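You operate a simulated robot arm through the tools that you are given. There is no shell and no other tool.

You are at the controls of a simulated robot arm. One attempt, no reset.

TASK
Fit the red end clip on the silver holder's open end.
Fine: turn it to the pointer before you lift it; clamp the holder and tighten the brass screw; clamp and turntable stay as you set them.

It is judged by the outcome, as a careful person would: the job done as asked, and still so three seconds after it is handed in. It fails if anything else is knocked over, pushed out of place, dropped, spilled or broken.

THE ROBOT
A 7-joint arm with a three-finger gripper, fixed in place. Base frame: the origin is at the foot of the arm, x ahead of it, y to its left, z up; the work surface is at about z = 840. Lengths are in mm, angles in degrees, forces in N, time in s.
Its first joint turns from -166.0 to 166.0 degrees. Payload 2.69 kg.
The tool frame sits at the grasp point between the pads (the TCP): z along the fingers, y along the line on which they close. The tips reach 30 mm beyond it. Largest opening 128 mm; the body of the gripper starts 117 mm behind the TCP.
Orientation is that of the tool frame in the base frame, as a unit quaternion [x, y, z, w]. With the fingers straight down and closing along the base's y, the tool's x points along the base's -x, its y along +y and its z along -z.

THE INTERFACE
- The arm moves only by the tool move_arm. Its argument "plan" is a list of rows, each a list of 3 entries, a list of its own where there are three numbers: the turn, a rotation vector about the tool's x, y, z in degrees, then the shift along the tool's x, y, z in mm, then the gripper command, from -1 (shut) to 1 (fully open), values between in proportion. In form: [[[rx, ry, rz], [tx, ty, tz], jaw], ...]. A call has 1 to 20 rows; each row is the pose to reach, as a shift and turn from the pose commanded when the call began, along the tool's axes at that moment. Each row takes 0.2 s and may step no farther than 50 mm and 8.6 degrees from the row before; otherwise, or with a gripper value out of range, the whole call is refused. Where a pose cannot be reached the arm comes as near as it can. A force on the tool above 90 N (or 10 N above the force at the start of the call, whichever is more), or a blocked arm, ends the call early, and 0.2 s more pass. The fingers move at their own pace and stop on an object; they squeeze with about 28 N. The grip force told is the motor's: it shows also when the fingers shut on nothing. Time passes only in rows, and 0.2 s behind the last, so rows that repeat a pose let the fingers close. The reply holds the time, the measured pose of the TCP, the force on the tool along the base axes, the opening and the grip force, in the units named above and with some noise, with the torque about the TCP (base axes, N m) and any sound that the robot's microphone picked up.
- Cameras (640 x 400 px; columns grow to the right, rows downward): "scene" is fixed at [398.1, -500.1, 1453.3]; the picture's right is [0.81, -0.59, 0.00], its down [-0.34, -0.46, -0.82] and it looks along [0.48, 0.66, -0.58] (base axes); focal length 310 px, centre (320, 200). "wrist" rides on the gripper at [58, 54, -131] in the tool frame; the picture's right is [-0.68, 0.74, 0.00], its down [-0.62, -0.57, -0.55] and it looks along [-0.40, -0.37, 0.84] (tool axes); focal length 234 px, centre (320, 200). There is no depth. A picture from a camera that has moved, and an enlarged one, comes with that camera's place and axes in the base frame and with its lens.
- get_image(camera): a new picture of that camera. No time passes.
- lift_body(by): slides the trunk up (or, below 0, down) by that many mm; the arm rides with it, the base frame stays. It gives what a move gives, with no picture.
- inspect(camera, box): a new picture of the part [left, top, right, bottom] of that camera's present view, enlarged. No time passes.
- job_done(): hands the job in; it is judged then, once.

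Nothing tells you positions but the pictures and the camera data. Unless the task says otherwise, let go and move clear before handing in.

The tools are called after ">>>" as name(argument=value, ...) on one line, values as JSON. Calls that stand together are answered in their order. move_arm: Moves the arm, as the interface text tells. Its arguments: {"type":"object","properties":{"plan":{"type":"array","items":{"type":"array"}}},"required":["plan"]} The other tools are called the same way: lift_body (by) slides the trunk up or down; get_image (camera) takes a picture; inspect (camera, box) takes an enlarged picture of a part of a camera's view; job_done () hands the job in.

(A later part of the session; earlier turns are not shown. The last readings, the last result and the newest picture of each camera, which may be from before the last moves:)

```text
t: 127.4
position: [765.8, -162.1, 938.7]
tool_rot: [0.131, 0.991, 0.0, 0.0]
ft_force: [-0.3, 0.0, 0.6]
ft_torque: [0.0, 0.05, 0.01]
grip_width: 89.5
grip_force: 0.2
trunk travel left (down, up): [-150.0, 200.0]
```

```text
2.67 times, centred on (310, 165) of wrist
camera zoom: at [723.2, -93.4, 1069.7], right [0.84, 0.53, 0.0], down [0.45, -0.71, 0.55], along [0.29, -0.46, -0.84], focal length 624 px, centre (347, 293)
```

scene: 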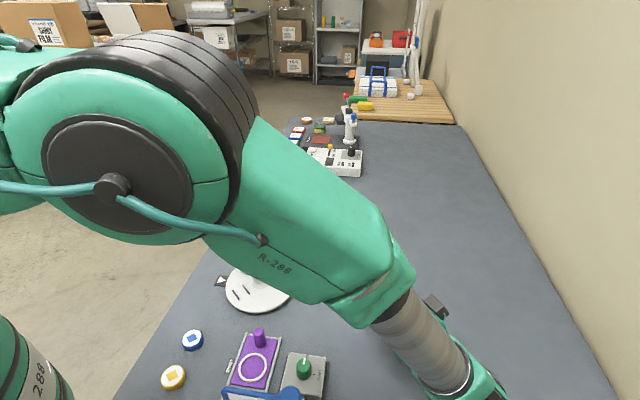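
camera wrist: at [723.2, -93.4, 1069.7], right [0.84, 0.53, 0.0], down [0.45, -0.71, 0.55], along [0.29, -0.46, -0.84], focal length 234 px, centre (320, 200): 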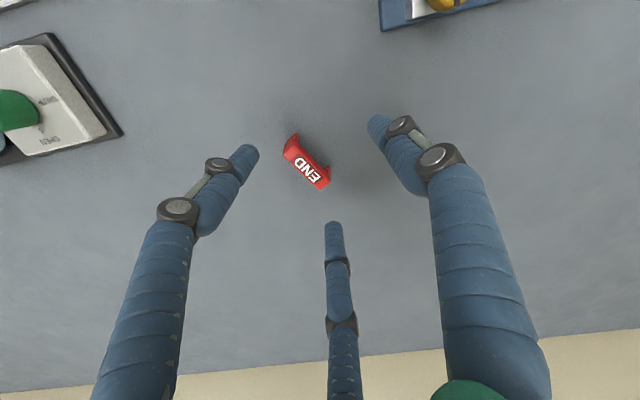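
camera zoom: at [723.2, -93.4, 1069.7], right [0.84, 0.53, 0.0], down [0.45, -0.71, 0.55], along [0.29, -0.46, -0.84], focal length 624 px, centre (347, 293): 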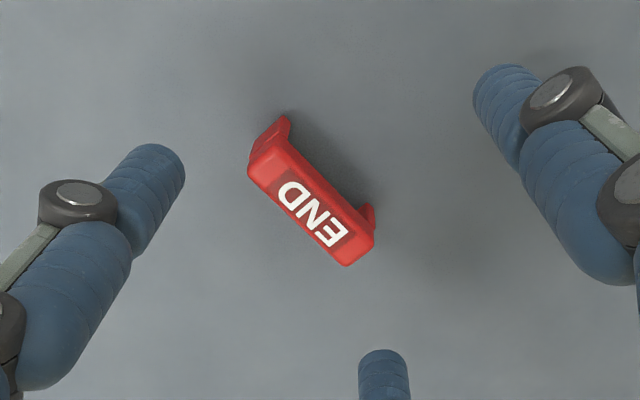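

>>> move_arm(plan=[[[0, 0, 1.2], [-4.8, 1.3, 15], 0.4], [[0, 0, 1.2], [-4.8, 1.3, 35], 0.4], [[0, 0, 1.2], [-4.8, 1.3, 50], 0.4], [[0, 0, 1.2], [-4.8, 1.3, 57], 0.4], [[0, 0, 1.2], [-4.8, 1.3, 57], 0.4]])

>>> inspect(camera="wrist", box=[220, 110, 400, 260])

```text
t: 128.6
position: [772.7, -161.3, 882.6]
tool_rot: [0.142, 0.99, 0.0, 0.0]
ft_force: [-0.5, 1.1, 0.1]
ft_torque: [-0.05, 0.02, -0.01]
grip_width: 89.5
grip_force: 0.0
trunk travel left (down, up): [-150.0, 200.0]
```

```text
2.67 times, centred on (310, 185) of wrist
camera zoom: at [731.4, -92.1, 1014.0], right [0.86, 0.52, 0.0], down [0.43, -0.72, 0.55], along [0.28, -0.47, -0.84], focal length 624 px, centre (347, 240)
```

zoom: 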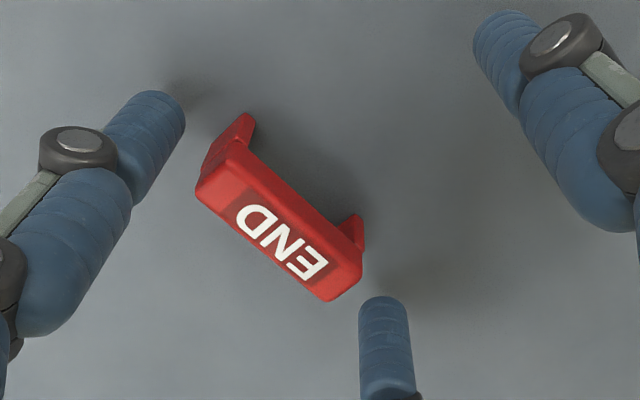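

>>> move_arm(plan=[[[0, 0, 0], [-1, -3, 1], 0.4], [[0, 0, 0], [-1, -3, 1], 0.2], [[0, 0, 0], [-1, -3, 1], 0.05], [[0, 0, 0], [-1, -3, 1], -1], [[0, 0, 0], [-1, -3, 1], -1], [[0, 0, 0], [-1, -3, 1], -1]])

>>> inspect(camera="wrist", box=[220, 110, 400, 260])

```text
t: 130.0
position: [771.7, -165.2, 882.5]
tool_rot: [0.141, 0.99, 0.001, 0.0]
ft_force: [0.5, 0.4, 0.3]
ft_torque: [0.01, -0.01, -0.02]
grip_width: 60.1
grip_force: 28.0
trunk travel left (down, up): [-150.0, 200.0]
```

```text
2.67 times, centred on (310, 185) of wrist
camera zoom: at [731.2, -95.6, 1013.3], right [0.86, 0.52, 0.0], down [0.43, -0.72, 0.55], along [0.28, -0.47, -0.84], focal length 624 px, centre (347, 240)
```

zoom: 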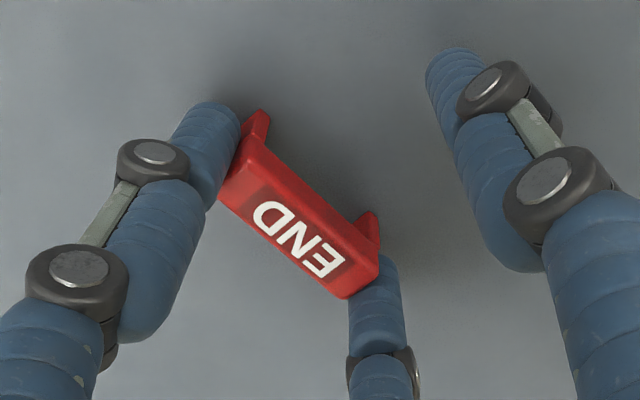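

Gripped by the bar ends, clip upright. Lifting and carrying it to hover near its nest on the turntable.

>>> move_arm(plan=[[[0, 0, 0], [0, 0, -10], -1], [[0, 0, 0], [0, 0, -45], -1], [[0, 0, 0], [0, 0, -85], -1], [[0, 0, -8], [20, 5, -120], -1], [[0, 0, -16], [42, 10, -127], -1], [[0, 0, -24], [64, 15.5, -127], -1], [[0, 0, -32], [86, 21, -127], -1], [[0, 0, -40], [108, 26, -127], -1], [[0, 0, -48], [130, 31.5, -127], -1], [[0, 0, -56], [152, 37, -127], -1], [[0, 0, -64], [174, 42, -127], -1], [[0, 0, -72], [196, 47.5, -127], -1], [[0, 0, -80], [218, 53, -127], -1], [[0, 0, -88], [240, 58, -127], -1], [[0, 0, -96], [262, 63.5, -127], -1], [[0, 0, -104], [280, 67.5, -127], -1], [[0, 0, -110], [293.4, 70.8, -127], -1], [[0, 0, -110], [293.4, 70.8, -127], -1]])

>>> get_image(camera="wrist")

>>> get_image(camera="scene")

```text
t: 133.8
position: [508.3, -17.1, 1008.9]
tool_rot: [0.73, -0.683, 0.0, 0.0]
ft_force: [-0.8, -0.8, 0.0]
ft_torque: [-0.01, -0.04, 0.01]
grip_width: 60.2
grip_force: 28.0
trunk travel left (down, up): [-150.0, 200.0]
```

```text
taken
camera wrist: at [458.0, -77.3, 1141.0], right [-0.78, 0.63, 0.0], down [0.52, 0.65, 0.55], along [0.34, 0.43, -0.84], focal length 234 px, centre (320, 200)
```

wrist: 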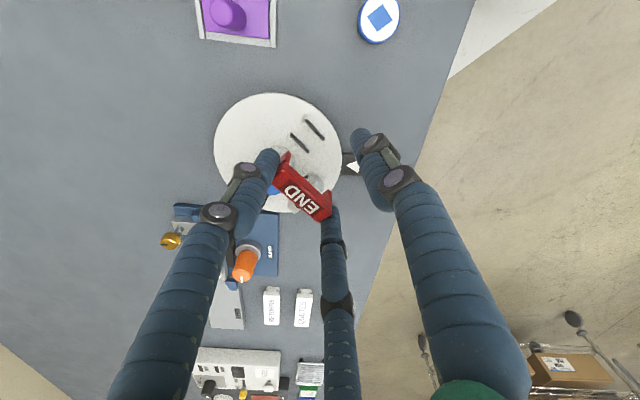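

```text
taken
```

scene: 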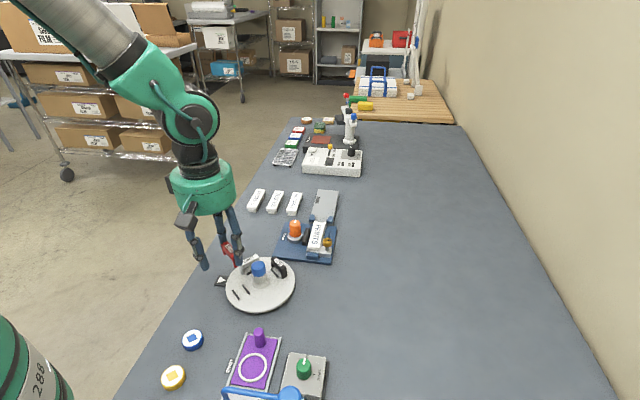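

>>> inspect(camera="wrist", box=[270, 105, 350, 175])

>>> inspect(camera="wrist", box=[240, 100, 380, 240])

```text
5.71 times, centred on (310, 140) of wrist
camera zoom: at [458.0, -77.3, 1141.0], right [-0.78, 0.63, 0.0], down [0.52, 0.65, 0.55], along [0.34, 0.43, -0.84], focal length 1338 px, centre (377, 543)
```

zoom: 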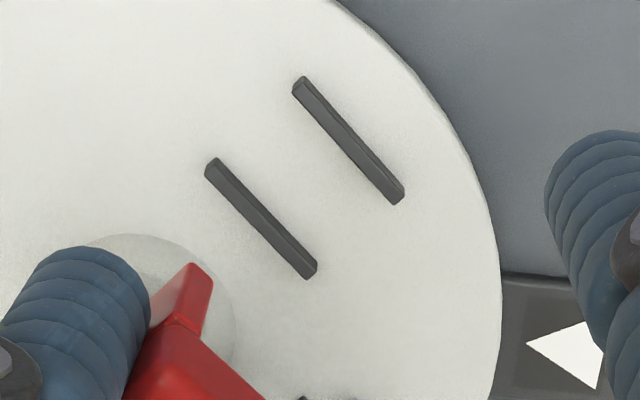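

```text
2.86 times, centred on (310, 170) of wrist
camera zoom: at [458.0, -77.3, 1141.0], right [-0.78, 0.63, 0.0], down [0.52, 0.65, 0.55], along [0.34, 0.43, -0.84], focal length 669 px, centre (349, 286)
```

zoom: 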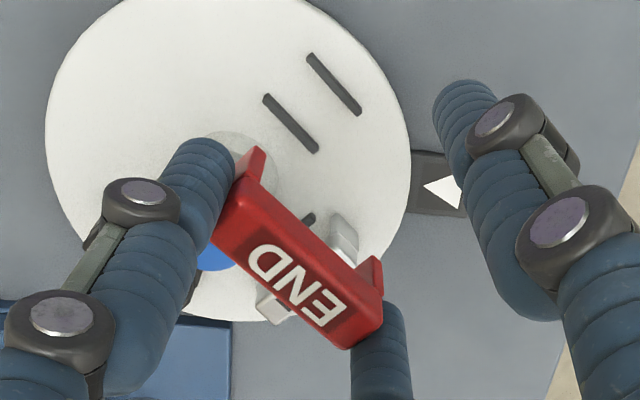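

The nest is at about (526, -17), and the clip needs a 3.4° turn to align with it. I'll rotate and lower to just above the nest, then check.

>>> move_arm(plan=[[[0, 0, 3.4], [0, 0, 20], -1], [[0, 0, 3.4], [0, 0, 45], -1], [[0, 0, 3.4], [0, 0, 70], -1], [[0, 0, 3.4], [0, 0, 88], -1], [[0, 0, 3.4], [0, 0, 88], -1], [[0, 0, 3.4], [0, 0, 88], -1]])

>>> inspect(camera="wrist", box=[230, 90, 390, 240])

>>> inspect(camera="scene", box=[195, 235, 295, 315])

```text
t: 135.2
position: [508.7, -15.4, 922.4]
tool_rot: [0.709, -0.705, 0.0, 0.0]
ft_force: [0.2, -0.5, -0.2]
ft_torque: [0.03, 0.03, 0.0]
grip_width: 60.3
grip_force: 27.7
trunk travel left (down, up): [-150.0, 200.0]
```

```text
2.67 times, centred on (310, 165) of wrist
camera zoom: at [454.8, -72.9, 1054.3], right [-0.74, 0.67, 0.0], down [0.56, 0.62, 0.55], along [0.37, 0.41, -0.84], focal length 624 px, centre (347, 293)
```

zoom: 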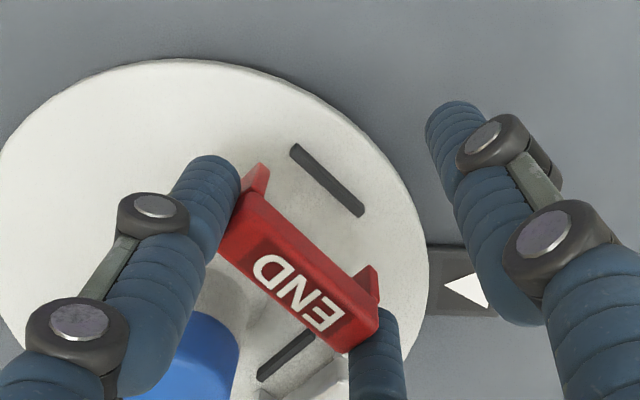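

```text
5.00 times, centred on (245, 275) of scene
camera zoom: at [398.1, -500.1, 1453.3], right [0.81, -0.59, 0.0], down [-0.34, -0.46, -0.82], along [0.48, 0.66, -0.58], focal length 1550 px, centre (695, -175)
```

zoom: 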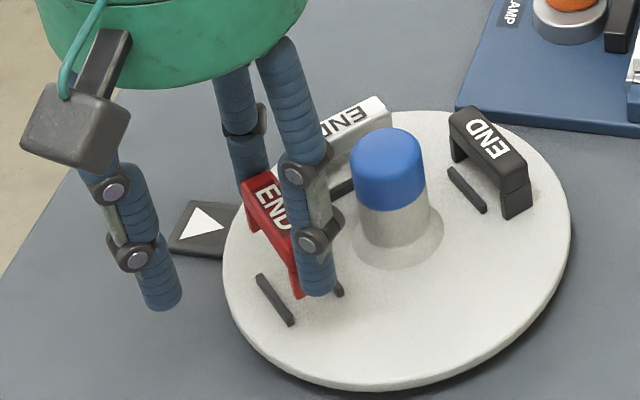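

The clip is centred over the nest within about 1 mm. Lowering to just above the ridges.

>>> move_arm(plan=[[[0, 0, 0], [0, 0, 5], -1], [[0, 0, 0], [0, 0, 10], -1], [[0, 0, 0], [0, 0, 13], -1], [[0, 0, 0], [0, 0, 13], -1], [[0, 0, 0], [0, 0, 13], -1]])

>>> inspect(camera="wrist", box=[230, 90, 390, 240])

>>> inspect(camera="scene", box=[215, 255, 275, 305])

```text
t: 136.4
position: [511.2, -15.2, 908.8]
tool_rot: [0.709, -0.705, 0.0, 0.0]
ft_force: [-0.4, 0.8, 0.3]
ft_torque: [-0.03, 0.03, -0.01]
grip_width: 60.4
grip_force: 28.2
trunk travel left (down, up): [-150.0, 200.0]
```

```text
2.67 times, centred on (310, 165) of wrist
camera zoom: at [456.6, -73.5, 1040.5], right [-0.74, 0.67, 0.0], down [0.56, 0.62, 0.55], along [0.37, 0.41, -0.84], focal length 624 px, centre (347, 293)
```

zoom: 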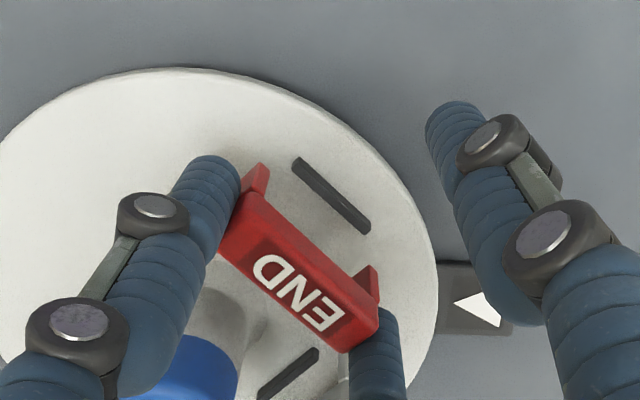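

```text
8.00 times, centred on (245, 280) of scene
camera zoom: at [398.1, -500.1, 1453.3], right [0.81, -0.59, 0.0], down [-0.34, -0.46, -0.82], along [0.48, 0.66, -0.58], focal length 2480 px, centre (920, -440)
```

zoom: 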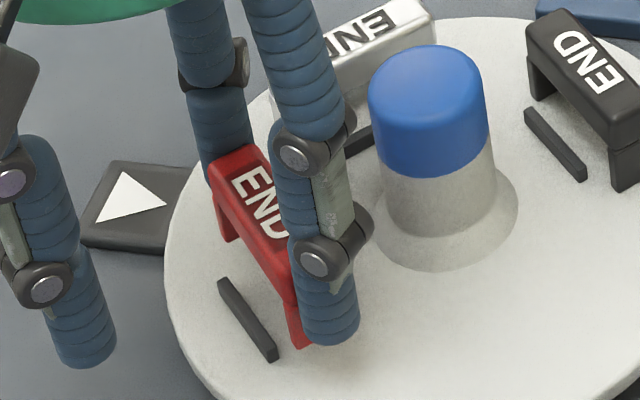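

It drifted about 2 mm toward the knob while lowering; correcting that, then setting down.

>>> move_arm(plan=[[[0, 0, 0], [0.8, 1.7, 0], -1], [[0, 0, 0], [0.8, 1.7, 0], -1], [[0, 0, 0], [0.8, 1.7, 2], -1], [[0, 0, 0], [0.8, 1.7, 4], -1], [[0, 0, 0], [0.8, 1.7, 5.5], -1], [[0, 0, 0], [0.8, 1.7, 5.5], -1]])

>>> inspect(camera="scene", box=[215, 255, 275, 305])

>>> inspect(camera="wrist", box=[230, 90, 390, 240])

```text
t: 137.8
position: [508.8, -16.2, 903.2]
tool_rot: [0.709, -0.705, 0.001, 0.0]
ft_force: [0.6, -0.1, -0.2]
ft_torque: [0.02, 0.01, -0.02]
grip_width: 60.2
grip_force: 28.0
trunk travel left (down, up): [-150.0, 200.0]
```

```text
8.00 times, centred on (245, 280) of scene
camera zoom: at [398.1, -500.1, 1453.3], right [0.81, -0.59, 0.0], down [-0.34, -0.46, -0.82], along [0.48, 0.66, -0.58], focal length 2480 px, centre (920, -440)
```

zoom: 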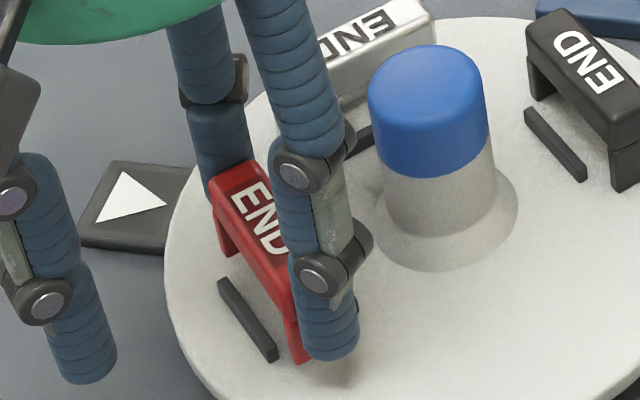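

```text
2.67 times, centred on (310, 165) of wrist
camera zoom: at [455.6, -73.6, 1034.5], right [-0.74, 0.67, 0.0], down [0.56, 0.62, 0.55], along [0.37, 0.41, -0.84], focal length 624 px, centre (347, 293)
```

zoom: 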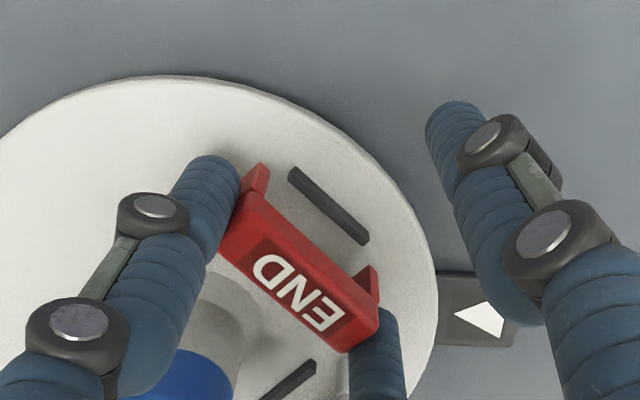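

>>> move_arm(plan=[[[0, 0, 0], [0, 0, 1], -1], [[0, 0, 0], [0, 0, 2], -1], [[0, 0, 0], [0, 0, 2], -1]])

>>> move_arm(plan=[[[0, 0, 0], [0, 0, 0.8], -1], [[0, 0, 0], [0, 0, 1.2], -1], [[0, 0, 0], [0, 0, 1.2], -1]])

```text
t: 138.6
position: [509.3, -15.9, 900.5]
tool_rot: [0.709, -0.705, 0.0, 0.0]
ft_force: [1.6, 0.7, -0.3]
ft_torque: [-0.04, 0.01, -0.03]
grip_width: 60.1
grip_force: 27.9
trunk travel left (down, up): [-150.0, 200.0]
```

```text
t: 139.4
position: [508.0, -15.2, 898.6]
tool_rot: [0.709, -0.705, 0.0, 0.0]
ft_force: [0.2, 0.0, -0.2]
ft_torque: [-0.01, 0.0, -0.02]
grip_width: 60.3
grip_force: 28.2
trunk travel left (down, up): [-150.0, 200.0]
```

>>> move_arm(plan=[[[0, 0, 0], [0, 0, 0.8], -1], [[0, 0, 0], [0, 0, 1.5], -1], [[0, 0, 0], [0, 0, 1.5], -1]])

>>> move_arm(plan=[[[0, 0, 0], [0, 0, 0.8], -1], [[0, 0, 0], [0, 0, 1.5], -1], [[0, 0, 0], [0, 0, 1.5], -1]])

>>> inspect(camera="scene", box=[215, 255, 275, 305])

```text
t: 140.2
position: [508.6, -15.9, 899.1]
tool_rot: [0.709, -0.705, -0.001, -0.001]
ft_force: [0.0, 0.3, -0.2]
ft_torque: [-0.02, 0.01, -0.01]
grip_width: 60.3
grip_force: 27.5
trunk travel left (down, up): [-150.0, 200.0]
```

```text
t: 141.0
position: [509.2, -15.1, 897.7]
tool_rot: [0.709, -0.706, 0.0, -0.001]
ft_force: [-4.9, 0.4, 22.6]
ft_torque: [0.12, -0.12, 0.1]
grip_width: 60.3
grip_force: 27.8
trunk travel left (down, up): [-150.0, 200.0]
```

```text
8.00 times, centred on (245, 280) of scene
camera zoom: at [398.1, -500.1, 1453.3], right [0.81, -0.59, 0.0], down [-0.34, -0.46, -0.82], along [0.48, 0.66, -0.58], focal length 2480 px, centre (920, -440)
```

zoom: 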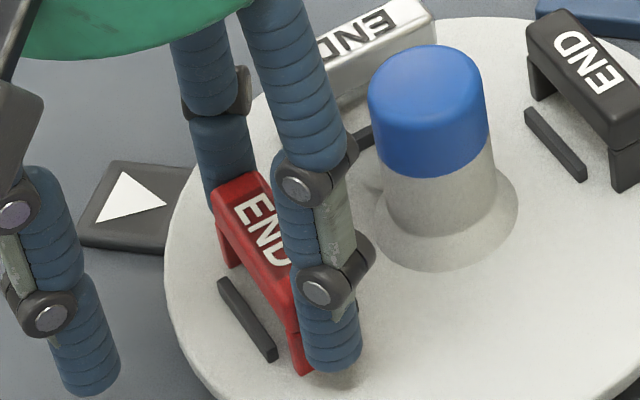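

Seated on the disk between the ridges. Opening slightly and rising straight up.

>>> move_arm(plan=[[[0, 0, 0], [0, 0, -0.7], -1], [[0, 0, 0], [0, 0, -0.7], 0], [[0, 0, 0], [0, 0, -0.7], 0.08], [[0, 0, 0], [0, 0, -0.7], 0.12], [[0, 0, 0], [0, 0, -0.7], 0.12], [[0, 0, 0], [0, 0, -10], 0.12], [[0, 0, 0], [0, 0, -25], 0.12], [[0, 0, 0], [0, 0, -50], 0.12], [[0, 0, 0], [0, 0, -80], 0.12], [[0, 0, 0], [0, 0, -80], 0.12]])

>>> get_image(camera="wrist")

>>> inspect(camera="scene", box=[205, 240, 305, 320])

```text
t: 143.2
position: [508.5, -16.0, 977.9]
tool_rot: [0.709, -0.706, 0.0, -0.001]
ft_force: [-0.1, 0.3, -0.4]
ft_torque: [-0.01, -0.07, 0.01]
grip_width: 71.5
grip_force: 0.0
trunk travel left (down, up): [-150.0, 200.0]
```

```text
taken
camera wrist: at [455.2, -73.0, 1110.3], right [-0.74, 0.67, 0.0], down [0.56, 0.62, 0.55], along [0.37, 0.41, -0.84], focal length 234 px, centre (320, 200)
```

wrist: 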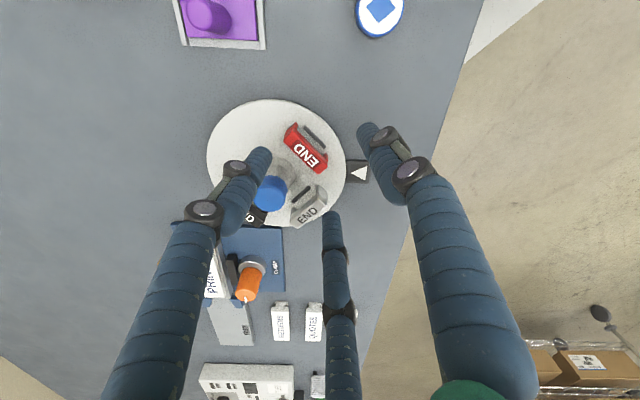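

```text
5.00 times, centred on (255, 280) of scene
camera zoom: at [398.1, -500.1, 1453.3], right [0.81, -0.59, 0.0], down [-0.34, -0.46, -0.82], along [0.48, 0.66, -0.58], focal length 1550 px, centre (645, -200)
```

zoom: 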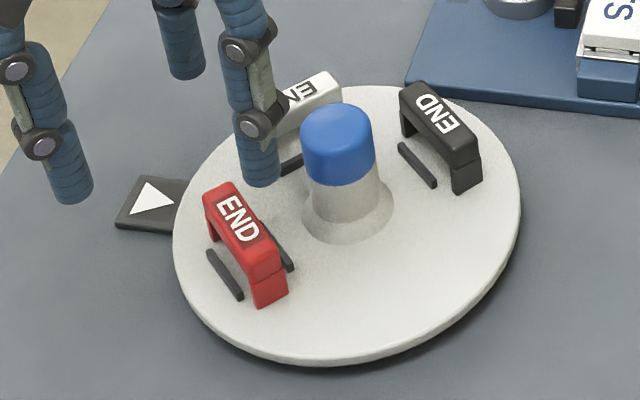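

The red clip is back in its nest, exactly as it was. Now I'll turn the table the remaining ~48° clockwise, gripping only the top of the knob with fingertips above the clips and a small opening.

>>> move_arm(plan=[[[0, 0, 0], [-1, -24, 0], -0.1], [[0, 0, 0], [-2, -48, 0], -0.4], [[0, 0, 0], [-3, -71, 0], -0.4], [[0, 0, 0], [-3, -71, 0], -0.4], [[0, 0, 0], [-3, -71, 0], -0.4]])

>>> inspect(camera="wrist", box=[220, 80, 420, 260])

>>> inspect(camera="scene", box=[205, 230, 305, 320])

```text
t: 144.4
position: [579.9, -11.7, 976.1]
tool_rot: [0.71, -0.705, 0.0, 0.0]
ft_force: [0.1, -0.1, 0.0]
ft_torque: [0.02, -0.04, 0.0]
grip_width: 38.4
grip_force: 0.1
trunk travel left (down, up): [-150.0, 200.0]
```

```text
2.22 times, centred on (320, 170) of wrist
camera zoom: at [526.3, -70.0, 1108.1], right [-0.74, 0.67, 0.0], down [0.56, 0.62, 0.55], along [0.37, 0.41, -0.84], focal length 520 px, centre (320, 267)
```

zoom: 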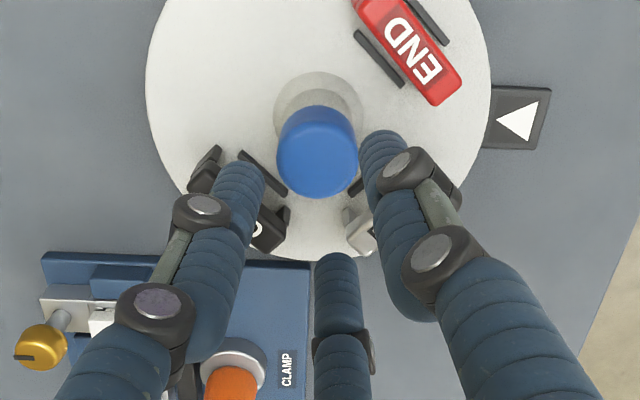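

```text
4.44 times, centred on (255, 275) of scene
camera zoom: at [398.1, -500.1, 1453.3], right [0.81, -0.59, 0.0], down [-0.34, -0.46, -0.82], along [0.48, 0.66, -0.58], focal length 1378 px, centre (609, -133)
```

zoom: 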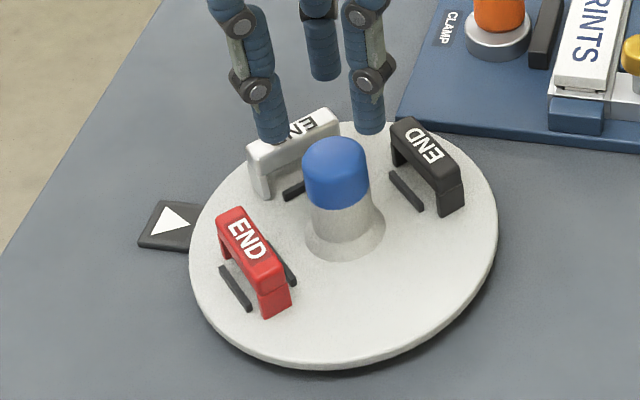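

Knob centred under the hand. Descending to grip the top of the knob.

>>> move_arm(plan=[[[0, 0, 0], [0, 0, 20], -0.4], [[0, 0, 0], [0, 0, 40], -0.4], [[0, 0, 0], [0, 0, 55], -0.4], [[0, 0, 0], [0, 0, 63], -0.4], [[0, 0, 0], [0, 0, 63], -0.4]])

>>> get_image(camera="wrist")

>>> inspect(camera="scene", box=[205, 230, 305, 320])

```text
t: 145.6
position: [579.7, -13.5, 914.3]
tool_rot: [0.708, -0.706, 0.0, 0.0]
ft_force: [-0.2, -0.4, 0.4]
ft_torque: [0.01, 0.01, 0.0]
grip_width: 38.6
grip_force: 0.1
trunk travel left (down, up): [-150.0, 200.0]
```

```text
taken
camera wrist: at [525.4, -70.3, 1045.8], right [-0.74, 0.67, 0.0], down [0.56, 0.62, 0.55], along [0.37, 0.41, -0.84], focal length 234 px, centre (320, 200)
```

wrist: 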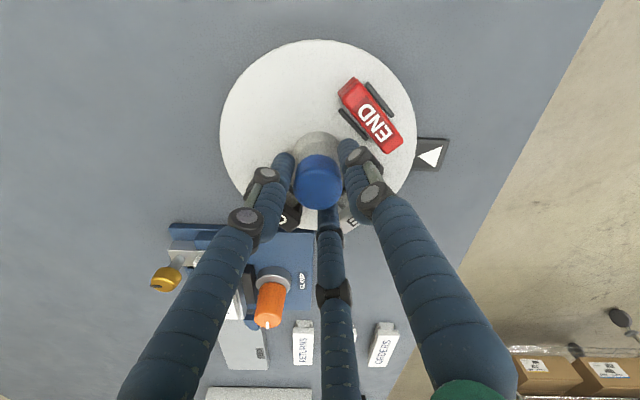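

```text
4.44 times, centred on (255, 275) of scene
camera zoom: at [398.1, -500.1, 1453.3], right [0.81, -0.59, 0.0], down [-0.34, -0.46, -0.82], along [0.48, 0.66, -0.58], focal length 1378 px, centre (609, -133)
```

zoom: 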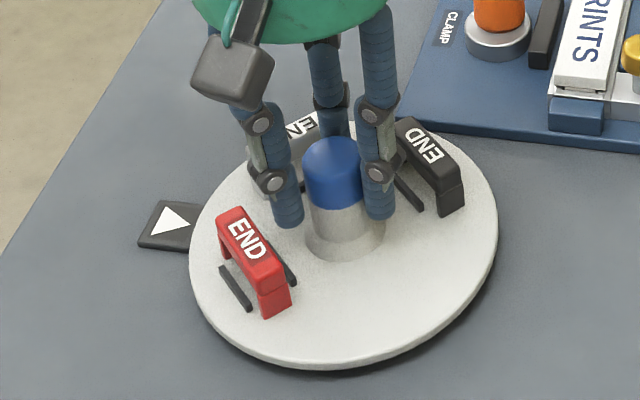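

>>> move_arm(plan=[[[0, 0, 0], [0, 0, 1.5], -0.4], [[0, 0, 0], [0, 0, 1.5], -1], [[0, 0, 0], [0, 0, 1.5], -1], [[0, 0, 0], [0, 0, 1.5], -1]])

```text
t: 146.6
position: [578.8, -14.5, 913.0]
tool_rot: [0.709, -0.705, 0.0, 0.0]
ft_force: [5.8, -25.9, -3.0]
ft_torque: [-0.86, -0.31, 0.05]
grip_width: 32.5
grip_force: 44.8
trunk travel left (down, up): [-150.0, 200.0]
```

A grip at 32.5 mm with some side load; trimming about 1 mm and starting the clockwise turn.

>>> move_arm(plan=[[[0, 0, 0], [0.6, -0.1, 0], -1], [[0, 0, 0], [1.1, -0.2, 0], -1], [[0, 0, 0], [1.1, -0.2, 0], -1], [[0, 0, 4], [1.1, -0.2, 0], -1], [[0, 0, 8], [1.1, -0.2, 0], -1], [[0, 0, 12], [1.1, -0.2, 0], -1], [[0, 0, 16], [1.1, -0.2, 0], -1], [[0, 0, 20], [1.1, -0.2, 0], -1], [[0, 0, 24], [1.1, -0.2, 0], -1], [[0, 0, 24], [1.1, -0.2, 0], -1]])

>>> get_image(camera="wrist")

>>> inspect(camera="scene", box=[205, 230, 305, 320])

```text
t: 148.8
position: [579.9, -13.0, 911.3]
tool_rot: [-0.547, 0.837, 0.001, 0.001]
ft_force: [5.6, 4.4, -2.6]
ft_torque: [0.02, -0.41, 0.0]
grip_width: 32.3
grip_force: 45.1
trunk travel left (down, up): [-150.0, 200.0]
```

```text
taken
camera wrist: at [507.1, -44.6, 1043.9], right [-0.4, 0.92, 0.0], down [0.77, 0.34, 0.55], along [0.5, 0.22, -0.84], focal length 234 px, centre (320, 200)
```

wrist: 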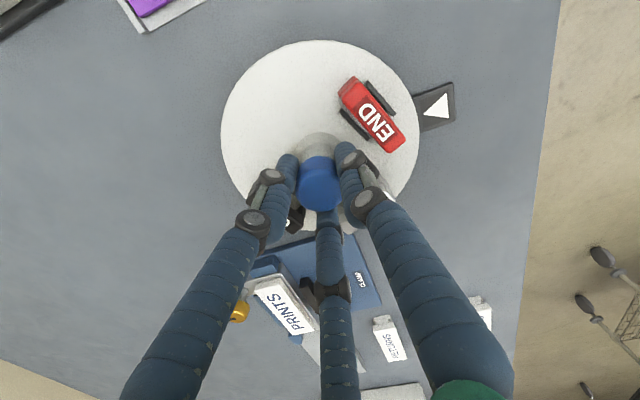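

```text
4.44 times, centred on (255, 275) of scene
camera zoom: at [398.1, -500.1, 1453.3], right [0.81, -0.59, 0.0], down [-0.34, -0.46, -0.82], along [0.48, 0.66, -0.58], focal length 1378 px, centre (609, -133)
```

zoom: 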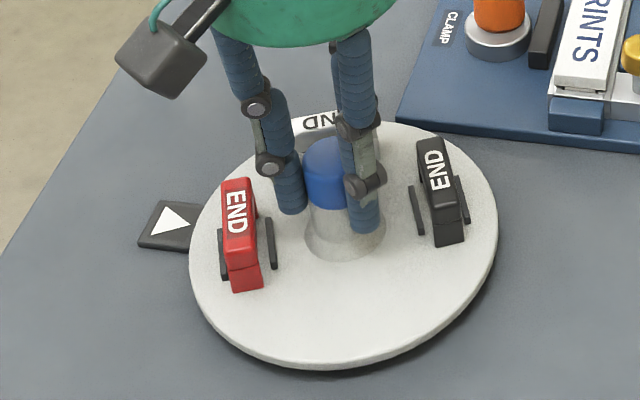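

Turning smoothly, clip in place. Another 20°, then I'll measure the alignment with the pointer.

>>> move_arm(plan=[[[0, 0, 4], [0, 0, 0], -1], [[0, 0, 8], [0, 0, 0], -1], [[0, 0, 12], [0, 0, 0], -1], [[0, 0, 16], [0, 0, 0], -1], [[0, 0, 20], [0, 0, 0], -1], [[0, 0, 23], [0, 0, 0], -1], [[0, 0, 23], [0, 0, 0], -1]])

>>> get_image(camera="wrist")

>>> inspect(camera="wrist", box=[210, 30, 450, 230])

>>> inspect(camera="scene", box=[205, 230, 305, 320])

```text
t: 150.4
position: [580.4, -15.0, 913.0]
tool_rot: [-0.368, 0.93, 0.0, 0.0]
ft_force: [3.8, -14.1, 0.0]
ft_torque: [-0.52, -0.63, 0.01]
grip_width: 32.4
grip_force: 45.5
trunk travel left (down, up): [-150.0, 200.0]
```

```text
taken
camera wrist: at [500.3, -13.7, 1043.8], right [-0.01, 1.0, 0.0], down [0.84, 0.01, 0.55], along [0.55, 0.01, -0.84], focal length 234 px, centre (320, 200)
```

wrist: 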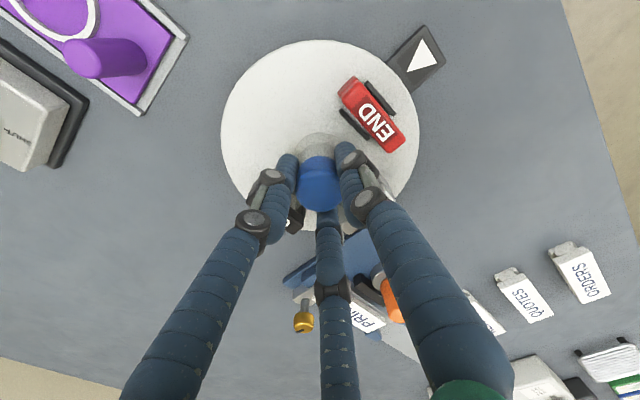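

```text
2.00 times, centred on (330, 130) of wrist
camera zoom: at [500.3, -13.7, 1043.8], right [-0.01, 1.0, 0.0], down [0.84, 0.01, 0.55], along [0.55, 0.01, -0.84], focal length 468 px, centre (300, 340)
```

zoom: 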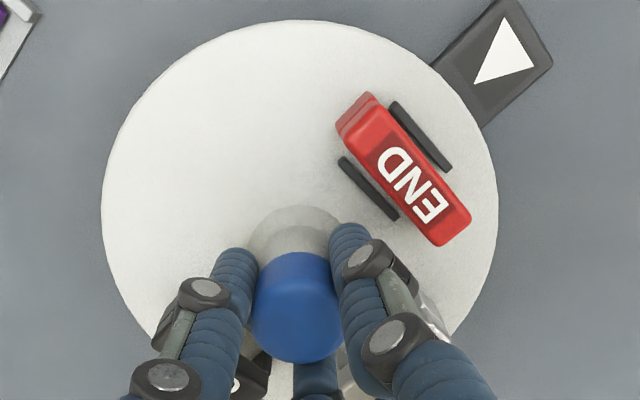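

```text
4.44 times, centred on (255, 275) of scene
camera zoom: at [398.1, -500.1, 1453.3], right [0.81, -0.59, 0.0], down [-0.34, -0.46, -0.82], along [0.48, 0.66, -0.58], focal length 1378 px, centre (609, -133)
```

zoom: 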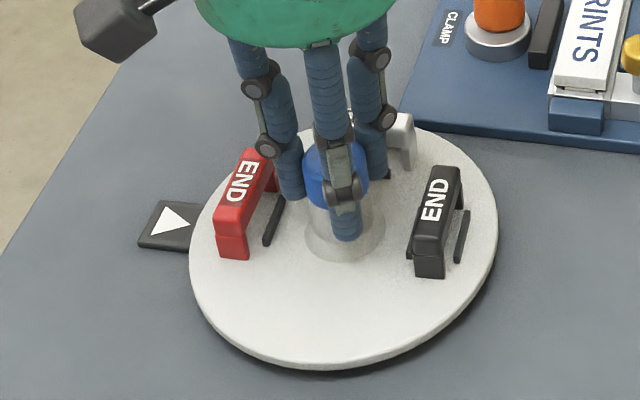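

Red is almost at the pointer (about 137–138° versus 135–136°). Turning 2° more.

>>> move_arm(plan=[[[0, 0, 1.2], [0.3, 0, 0], -1], [[0, 0, 2.2], [0.3, 0, 0], -1], [[0, 0, 2.2], [0.3, 0, 0], -1], [[0, 0, 2.2], [0.3, 0, 0], -1]])

>>> inspect(camera="wrist", box=[210, 20, 450, 220])

```text
t: 151.4
position: [579.7, -13.6, 911.3]
tool_rot: [-0.35, 0.937, 0.0, -0.001]
ft_force: [2.9, 1.0, -7.1]
ft_torque: [0.27, -0.31, -0.02]
grip_width: 32.0
grip_force: 45.6
trunk travel left (down, up): [-150.0, 200.0]
```

```text
2.00 times, centred on (330, 120) of wrist
camera zoom: at [500.5, -10.7, 1043.9], right [0.03, 1.0, 0.0], down [0.84, -0.02, 0.55], along [0.55, -0.01, -0.84], focal length 468 px, centre (300, 360)
```

zoom: 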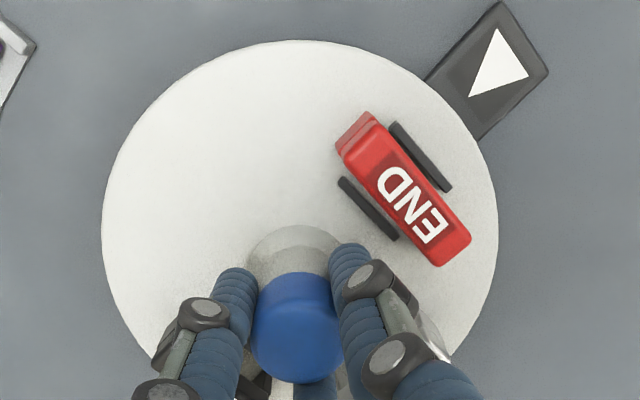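

The red nest now lines up with the pointer (≈135°). Releasing gently with a small opening and rising straight up.

>>> move_arm(plan=[[[0, 0, 0], [0, 0, 0], -0.45], [[0, 0, 0], [0, 0, 0], -0.42], [[0, 0, 0], [0, 0, 0], -0.42], [[0, 0, 0], [0, 0, -12], -0.42], [[0, 0, 0], [0, 0, -30], -0.42], [[0, 0, 0], [0, 0, -60], -0.42], [[0, 0, 0], [0, 0, -100], -0.42], [[0, 0, 0], [0, 0, -100], -0.42]])

>>> get_image(camera="wrist")

>>> inspect(camera="scene", box=[205, 235, 305, 320])

```text
t: 153.2
position: [578.6, -15.0, 1015.0]
tool_rot: [-0.35, 0.937, -0.001, 0.001]
ft_force: [0.8, -0.4, 0.9]
ft_torque: [-0.01, -0.06, 0.03]
grip_width: 37.0
grip_force: 0.1
trunk travel left (down, up): [-150.0, 200.0]
```

```text
taken
camera wrist: at [499.2, -11.7, 1147.3], right [0.03, 1.0, 0.0], down [0.84, -0.02, 0.55], along [0.55, -0.01, -0.84], focal length 234 px, centre (320, 200)
```

wrist: 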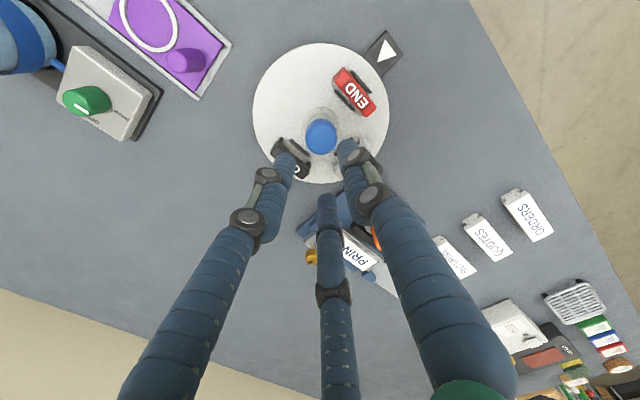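

```text
4.71 times, centred on (255, 278) of scene
camera zoom: at [398.1, -500.1, 1453.3], right [0.81, -0.59, 0.0], down [-0.34, -0.46, -0.82], along [0.48, 0.66, -0.58], focal length 1459 px, centre (626, -165)
```

zoom: 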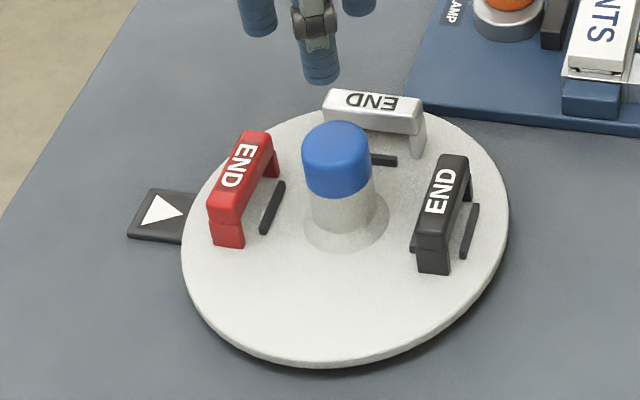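

Red is now at the pointer. Next is the clamp: I'll move above the orange knob to locate it precisely.

>>> move_arm(plan=[[[0, 0, 7.6], [-21, -4, 0], -0.4], [[0, 0, 15.2], [-43, -8.4, 0], -0.4], [[0, 0, 22.9], [-64, -12.6, 0], -0.4], [[0, 0, 30.5], [-86, -16.9, 0], -0.4], [[0, 0, 38.1], [-107, -21, 0], -0.4], [[0, 0, 45.8], [-128, -25.3, 0], -0.4], [[0, 0, 53.4], [-150, -29.5, 0], -0.4], [[0, 0, 61], [-171.4, -33.7, 0], -0.4], [[0, 0, 61], [-171.4, -33.7, 0], -0.4]])

>>> get_image(camera="wrist")

>>> inspect(camera="wrist", box=[220, 60, 420, 220])

>>> inspect(camera="scene", box=[265, 180, 355, 270])

```text
t: 155.2
position: [730.8, 72.5, 1011.1]
tool_rot: [0.174, 0.985, 0.0, 0.0]
ft_force: [-0.3, -0.2, -0.1]
ft_torque: [-0.01, 0.01, 0.0]
grip_width: 38.5
grip_force: 0.1
trunk travel left (down, up): [-150.0, 200.0]
```

```text
taken
camera wrist: at [693.8, 144.6, 1143.5], right [0.89, 0.46, 0.0], down [0.39, -0.74, 0.55], along [0.25, -0.49, -0.84], focal length 234 px, centre (320, 200)
```

wrist: 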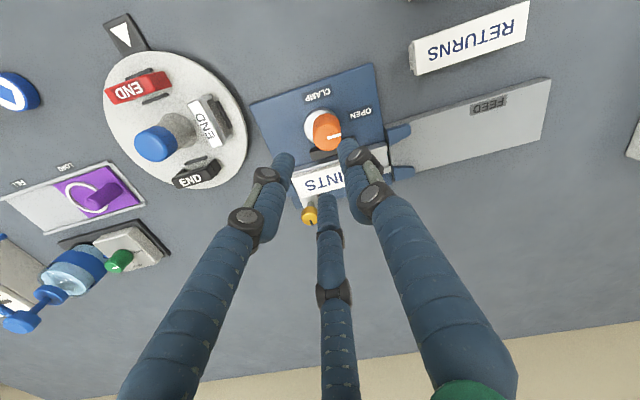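

```text
2.50 times, centred on (320, 140) of wrist
camera zoom: at [693.8, 144.6, 1143.5], right [0.89, 0.46, 0.0], down [0.39, -0.74, 0.55], along [0.25, -0.49, -0.84], focal length 585 px, centre (320, 350)
```

zoom: 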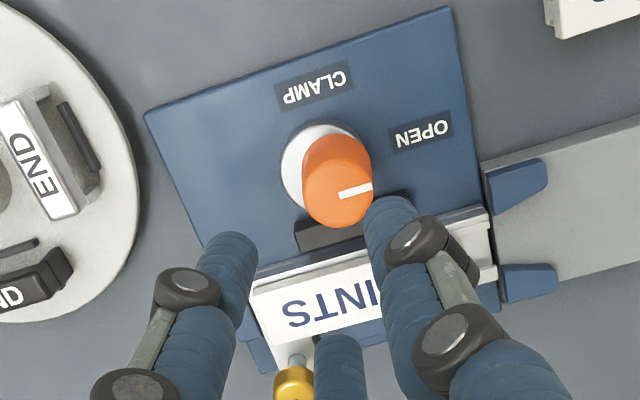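

```text
4.44 times, centred on (310, 225) of scene
camera zoom: at [398.1, -500.1, 1453.3], right [0.81, -0.59, 0.0], down [-0.34, -0.46, -0.82], along [0.48, 0.66, -0.58], focal length 1378 px, centre (364, 89)
```

zoom: 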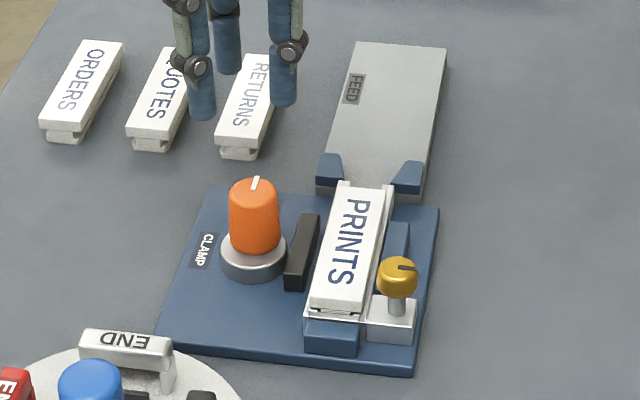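

The orange knob centre is at about (737, 77), with its top at z≈898. Shifting to centre and descending partway to verify.

>>> move_arm(plan=[[[0, 0, 0], [-2.5, 3, 20], -0.4], [[0, 0, 0], [-5, 5.9, 40], -0.4], [[0, 0, 0], [-5, 5.9, 70], -0.4], [[0, 0, 0], [-5, 5.9, 75], -0.4], [[0, 0, 0], [-5, 5.9, 75], -0.4]])

>>> inspect(camera="wrist", box=[220, 80, 420, 240])

>>> inspect(camera="scene", box=[265, 170, 355, 270])

```text
t: 156.4
position: [736.0, 77.8, 937.9]
tool_rot: [0.173, 0.985, 0.0, 0.001]
ft_force: [1.0, -0.3, -0.5]
ft_torque: [0.01, -0.03, 0.02]
grip_width: 38.7
grip_force: 0.1
trunk travel left (down, up): [-150.0, 200.0]
```

```text
2.50 times, centred on (320, 160) of wrist
camera zoom: at [699.5, 149.6, 1068.5], right [0.89, 0.46, 0.0], down [0.39, -0.74, 0.55], along [0.25, -0.49, -0.84], focal length 585 px, centre (320, 300)
```

zoom: 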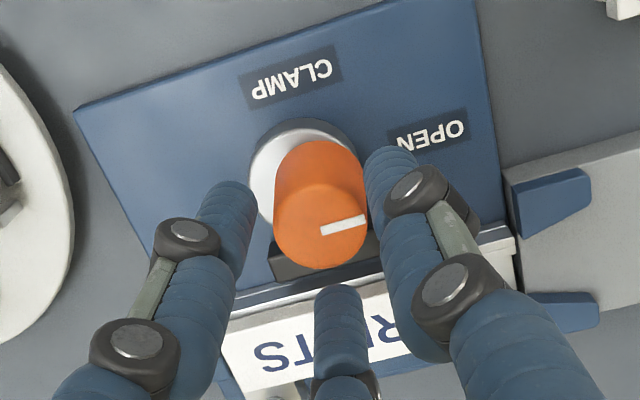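

```text
4.00 times, centred on (310, 220) of scene
camera zoom: at [398.1, -500.1, 1453.3], right [0.81, -0.59, 0.0], down [-0.34, -0.46, -0.82], along [0.48, 0.66, -0.58], focal length 1240 px, centre (360, 120)
```

zoom: 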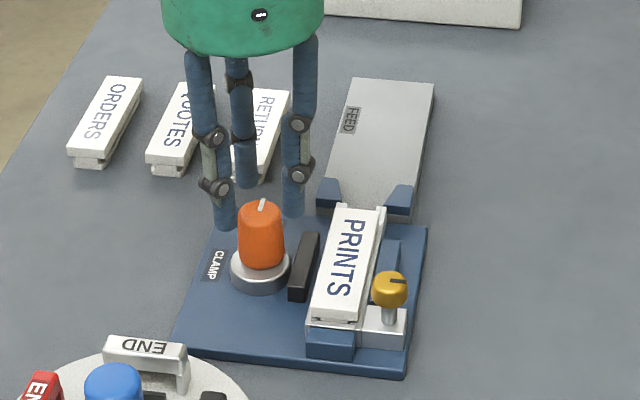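

Aligned. Descending to grip height.

>>> move_arm(plan=[[[0, 0, 0], [0, 0, 10], -0.4], [[0, 0, 0], [0, 0, 20], -0.4], [[0, 0, 0], [0, 0, 29], -0.4], [[0, 0, 0], [0, 0, 29], -0.4]])

>>> inspect(camera="wrist", box=[220, 80, 420, 240])

>>> inspect(camera="scene", box=[265, 180, 355, 270])

```text
t: 157.4
position: [737.6, 76.4, 907.7]
tool_rot: [0.172, 0.985, 0.001, 0.0]
ft_force: [-0.2, 0.1, -1.2]
ft_torque: [0.03, 0.03, 0.01]
grip_width: 38.4
grip_force: 0.1
trunk travel left (down, up): [-150.0, 200.0]
```

```text
2.50 times, centred on (320, 160) of wrist
camera zoom: at [701.6, 148.4, 1039.2], right [0.89, 0.46, 0.0], down [0.39, -0.74, 0.55], along [0.25, -0.49, -0.84], focal length 585 px, centre (320, 300)
```

zoom: 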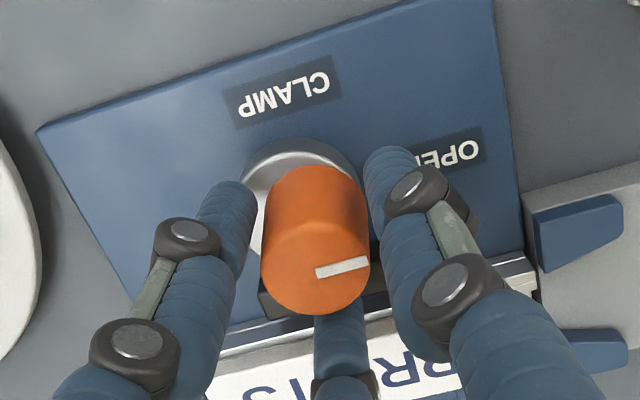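

```text
4.44 times, centred on (310, 225) of scene
camera zoom: at [398.1, -500.1, 1453.3], right [0.81, -0.59, 0.0], down [-0.34, -0.46, -0.82], along [0.48, 0.66, -0.58], focal length 1378 px, centre (364, 89)
```

zoom: 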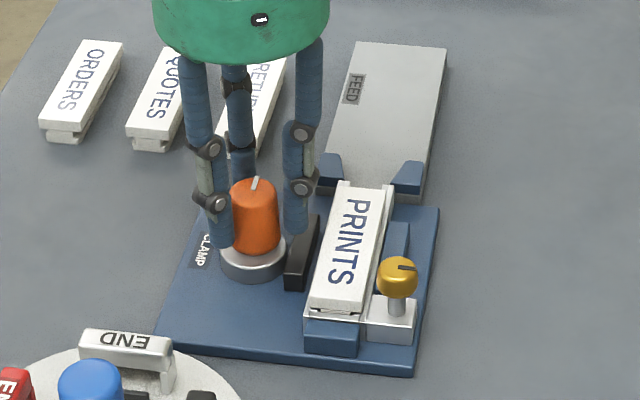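

>>> move_arm(plan=[[[0, 0, 0], [0, 0, 0], -1], [[0, 0, 0], [0, 0, 0], -1], [[0, 0, 0], [0, 0, 0], -1]])

```text
t: 158.2
position: [737.5, 75.2, 908.0]
tool_rot: [0.173, 0.985, -0.001, 0.0]
ft_force: [-6.9, -15.3, 1.8]
ft_torque: [-0.71, 0.31, 0.0]
grip_width: 31.1
grip_force: 45.0
trunk travel left (down, up): [-150.0, 200.0]
```

Gripped at 31 mm. Trimming the side load and turning counter-clockwise (OPEN → CLAMP), first part.

>>> move_arm(plan=[[[0, 0, 0], [0, -0.7, 0], -1], [[0, 0, 0], [0, -0.7, 0], -1], [[0, 0, -5], [0, -0.7, 0], -1], [[0, 0, -10], [0, -0.7, 0], -1], [[0, 0, -15], [0, -0.7, 0], -1], [[0, 0, -20], [0, -0.7, 0], -1], [[0, 0, -25], [0, -0.7, 0], -1], [[0, 0, -30], [0, -0.7, 0], -1], [[0, 0, -30], [0, -0.7, 0], -1]])

>>> inspect(camera="wrist", box=[220, 80, 420, 240])

>>> inspect(camera="scene", box=[265, 180, 355, 270])

```text
t: 160.2
position: [737.3, 75.3, 907.0]
tool_rot: [-0.088, 0.996, -0.001, 0.001]
ft_force: [-11.2, 1.8, -2.6]
ft_torque: [0.11, 0.34, 0.02]
grip_width: 30.8
grip_force: 45.1
trunk travel left (down, up): [-150.0, 200.0]
```

```text
2.50 times, centred on (320, 160) of wrist
camera zoom: at [670.3, 119.5, 1039.2], right [0.54, 0.84, 0.0], down [0.71, -0.45, 0.55], along [0.46, -0.29, -0.84], focal length 585 px, centre (320, 300)
```

zoom: 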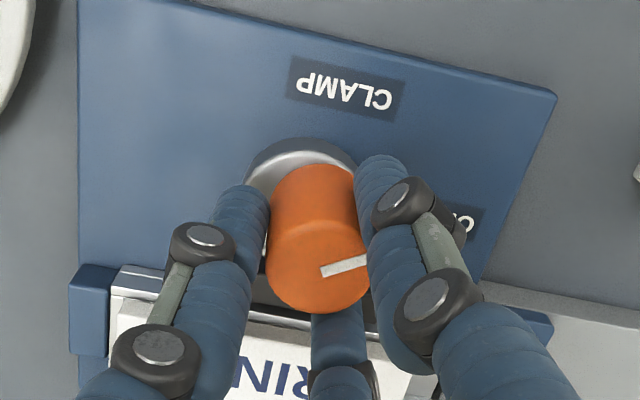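

```text
4.44 times, centred on (310, 225) of scene
camera zoom: at [398.1, -500.1, 1453.3], right [0.81, -0.59, 0.0], down [-0.34, -0.46, -0.82], along [0.48, 0.66, -0.58], focal length 1378 px, centre (364, 89)
```

zoom: 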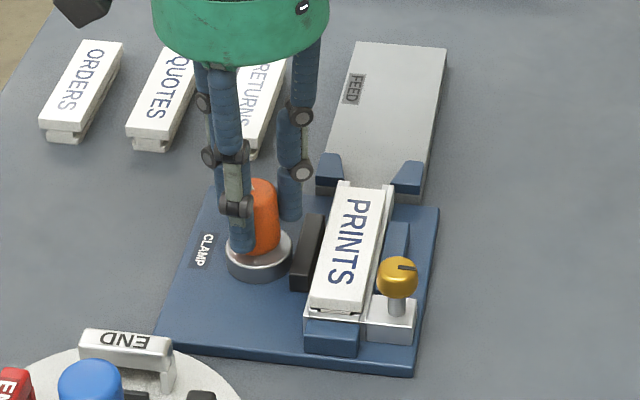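

The knob turns with the hand and the jaw is moving toward the holder. Continuing to 90°.

>>> move_arm(plan=[[[0, 0, -5], [0, 0, 0], -1], [[0, 0, -10], [0, 0, 0], -1], [[0, 0, -15], [0, 0, 0], -1], [[0, 0, -20], [0, 0, 0], -1], [[0, 0, -25], [0, 0, 0], -1], [[0, 0, -30], [0, 0, 0], -1], [[0, 0, -35], [0, 0, 0], -1], [[0, 0, -40], [0, 0, 0], -1], [[0, 0, -40], [0, 0, 0], -1]])

>>> inspect(camera="wrist", box=[220, 80, 420, 240])

```text
t: 162.2
position: [736.3, 76.4, 906.3]
tool_rot: [-0.423, 0.906, 0.0, -0.001]
ft_force: [-16.0, -9.0, -15.4]
ft_torque: [-0.14, 0.63, -0.03]
grip_width: 31.0
grip_force: 45.1
trunk travel left (down, up): [-150.0, 200.0]
```

```text
2.50 times, centred on (320, 160) of wrist
camera zoom: at [658.9, 66.4, 1039.5], right [-0.13, 0.99, 0.0], down [0.83, 0.11, 0.55], along [0.54, 0.07, -0.84], focal length 585 px, centre (320, 300)
```

zoom: 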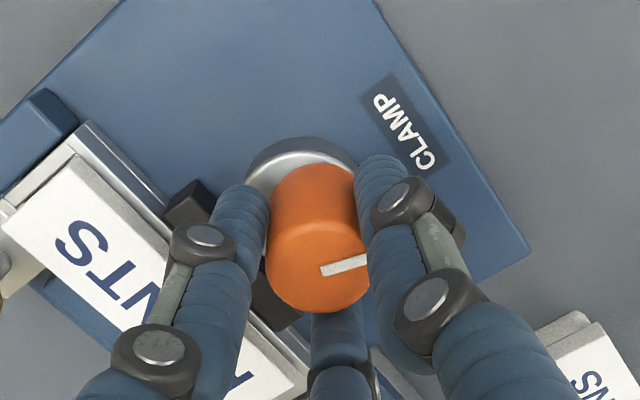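

>>> move_arm(plan=[[[0, 0, -4], [0.4, 0.2, 0.3], -1], [[0, 0, -8], [0.7, 0.3, 0.5], -1], [[0, 0, -12], [0.7, 0.3, 0.5], -1], [[0, 0, -16], [0.7, 0.3, 0.5], -1], [[0, 0, -20], [0.7, 0.3, 0.5], -1], [[0, 0, -20], [0.7, 0.3, 0.5], -1]])

>>> inspect(camera="wrist", box=[220, 80, 420, 240])

>>> inspect(camera="scene", box=[265, 180, 355, 270])

```text
t: 163.6
position: [737.8, 75.2, 907.7]
tool_rot: [-0.575, 0.818, 0.0, 0.0]
ft_force: [-7.7, -14.0, -5.3]
ft_torque: [-0.36, 0.33, -0.32]
grip_width: 31.1
grip_force: 45.3
trunk travel left (down, up): [-150.0, 200.0]
```

```text
2.50 times, centred on (320, 160) of wrist
camera zoom: at [666.9, 40.1, 1039.6], right [-0.46, 0.89, 0.0], down [0.74, 0.39, 0.55], along [0.49, 0.25, -0.84], focal length 585 px, centre (320, 300)
```

zoom: 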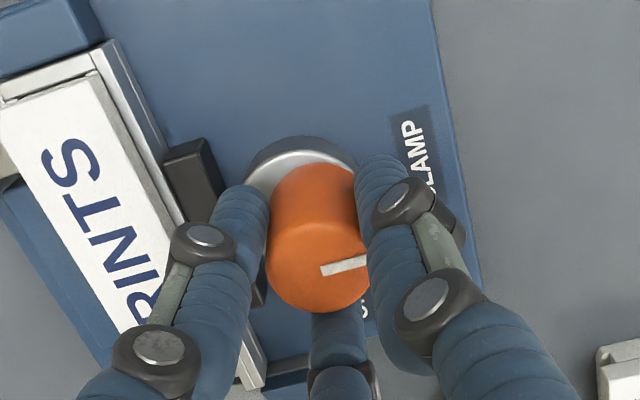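

```text
4.44 times, centred on (310, 225) of scene
camera zoom: at [398.1, -500.1, 1453.3], right [0.81, -0.59, 0.0], down [-0.34, -0.46, -0.82], along [0.48, 0.66, -0.58], focal length 1378 px, centre (364, 89)
```

zoom: 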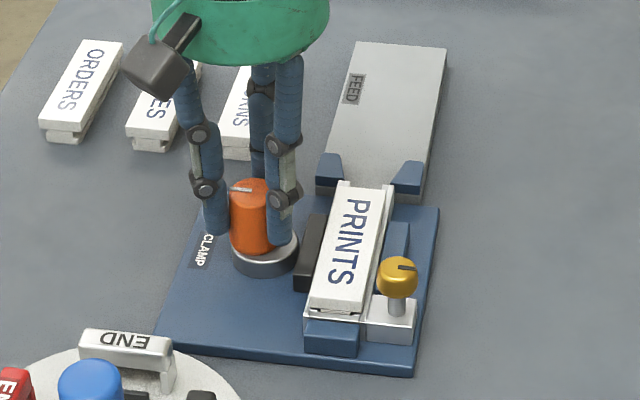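

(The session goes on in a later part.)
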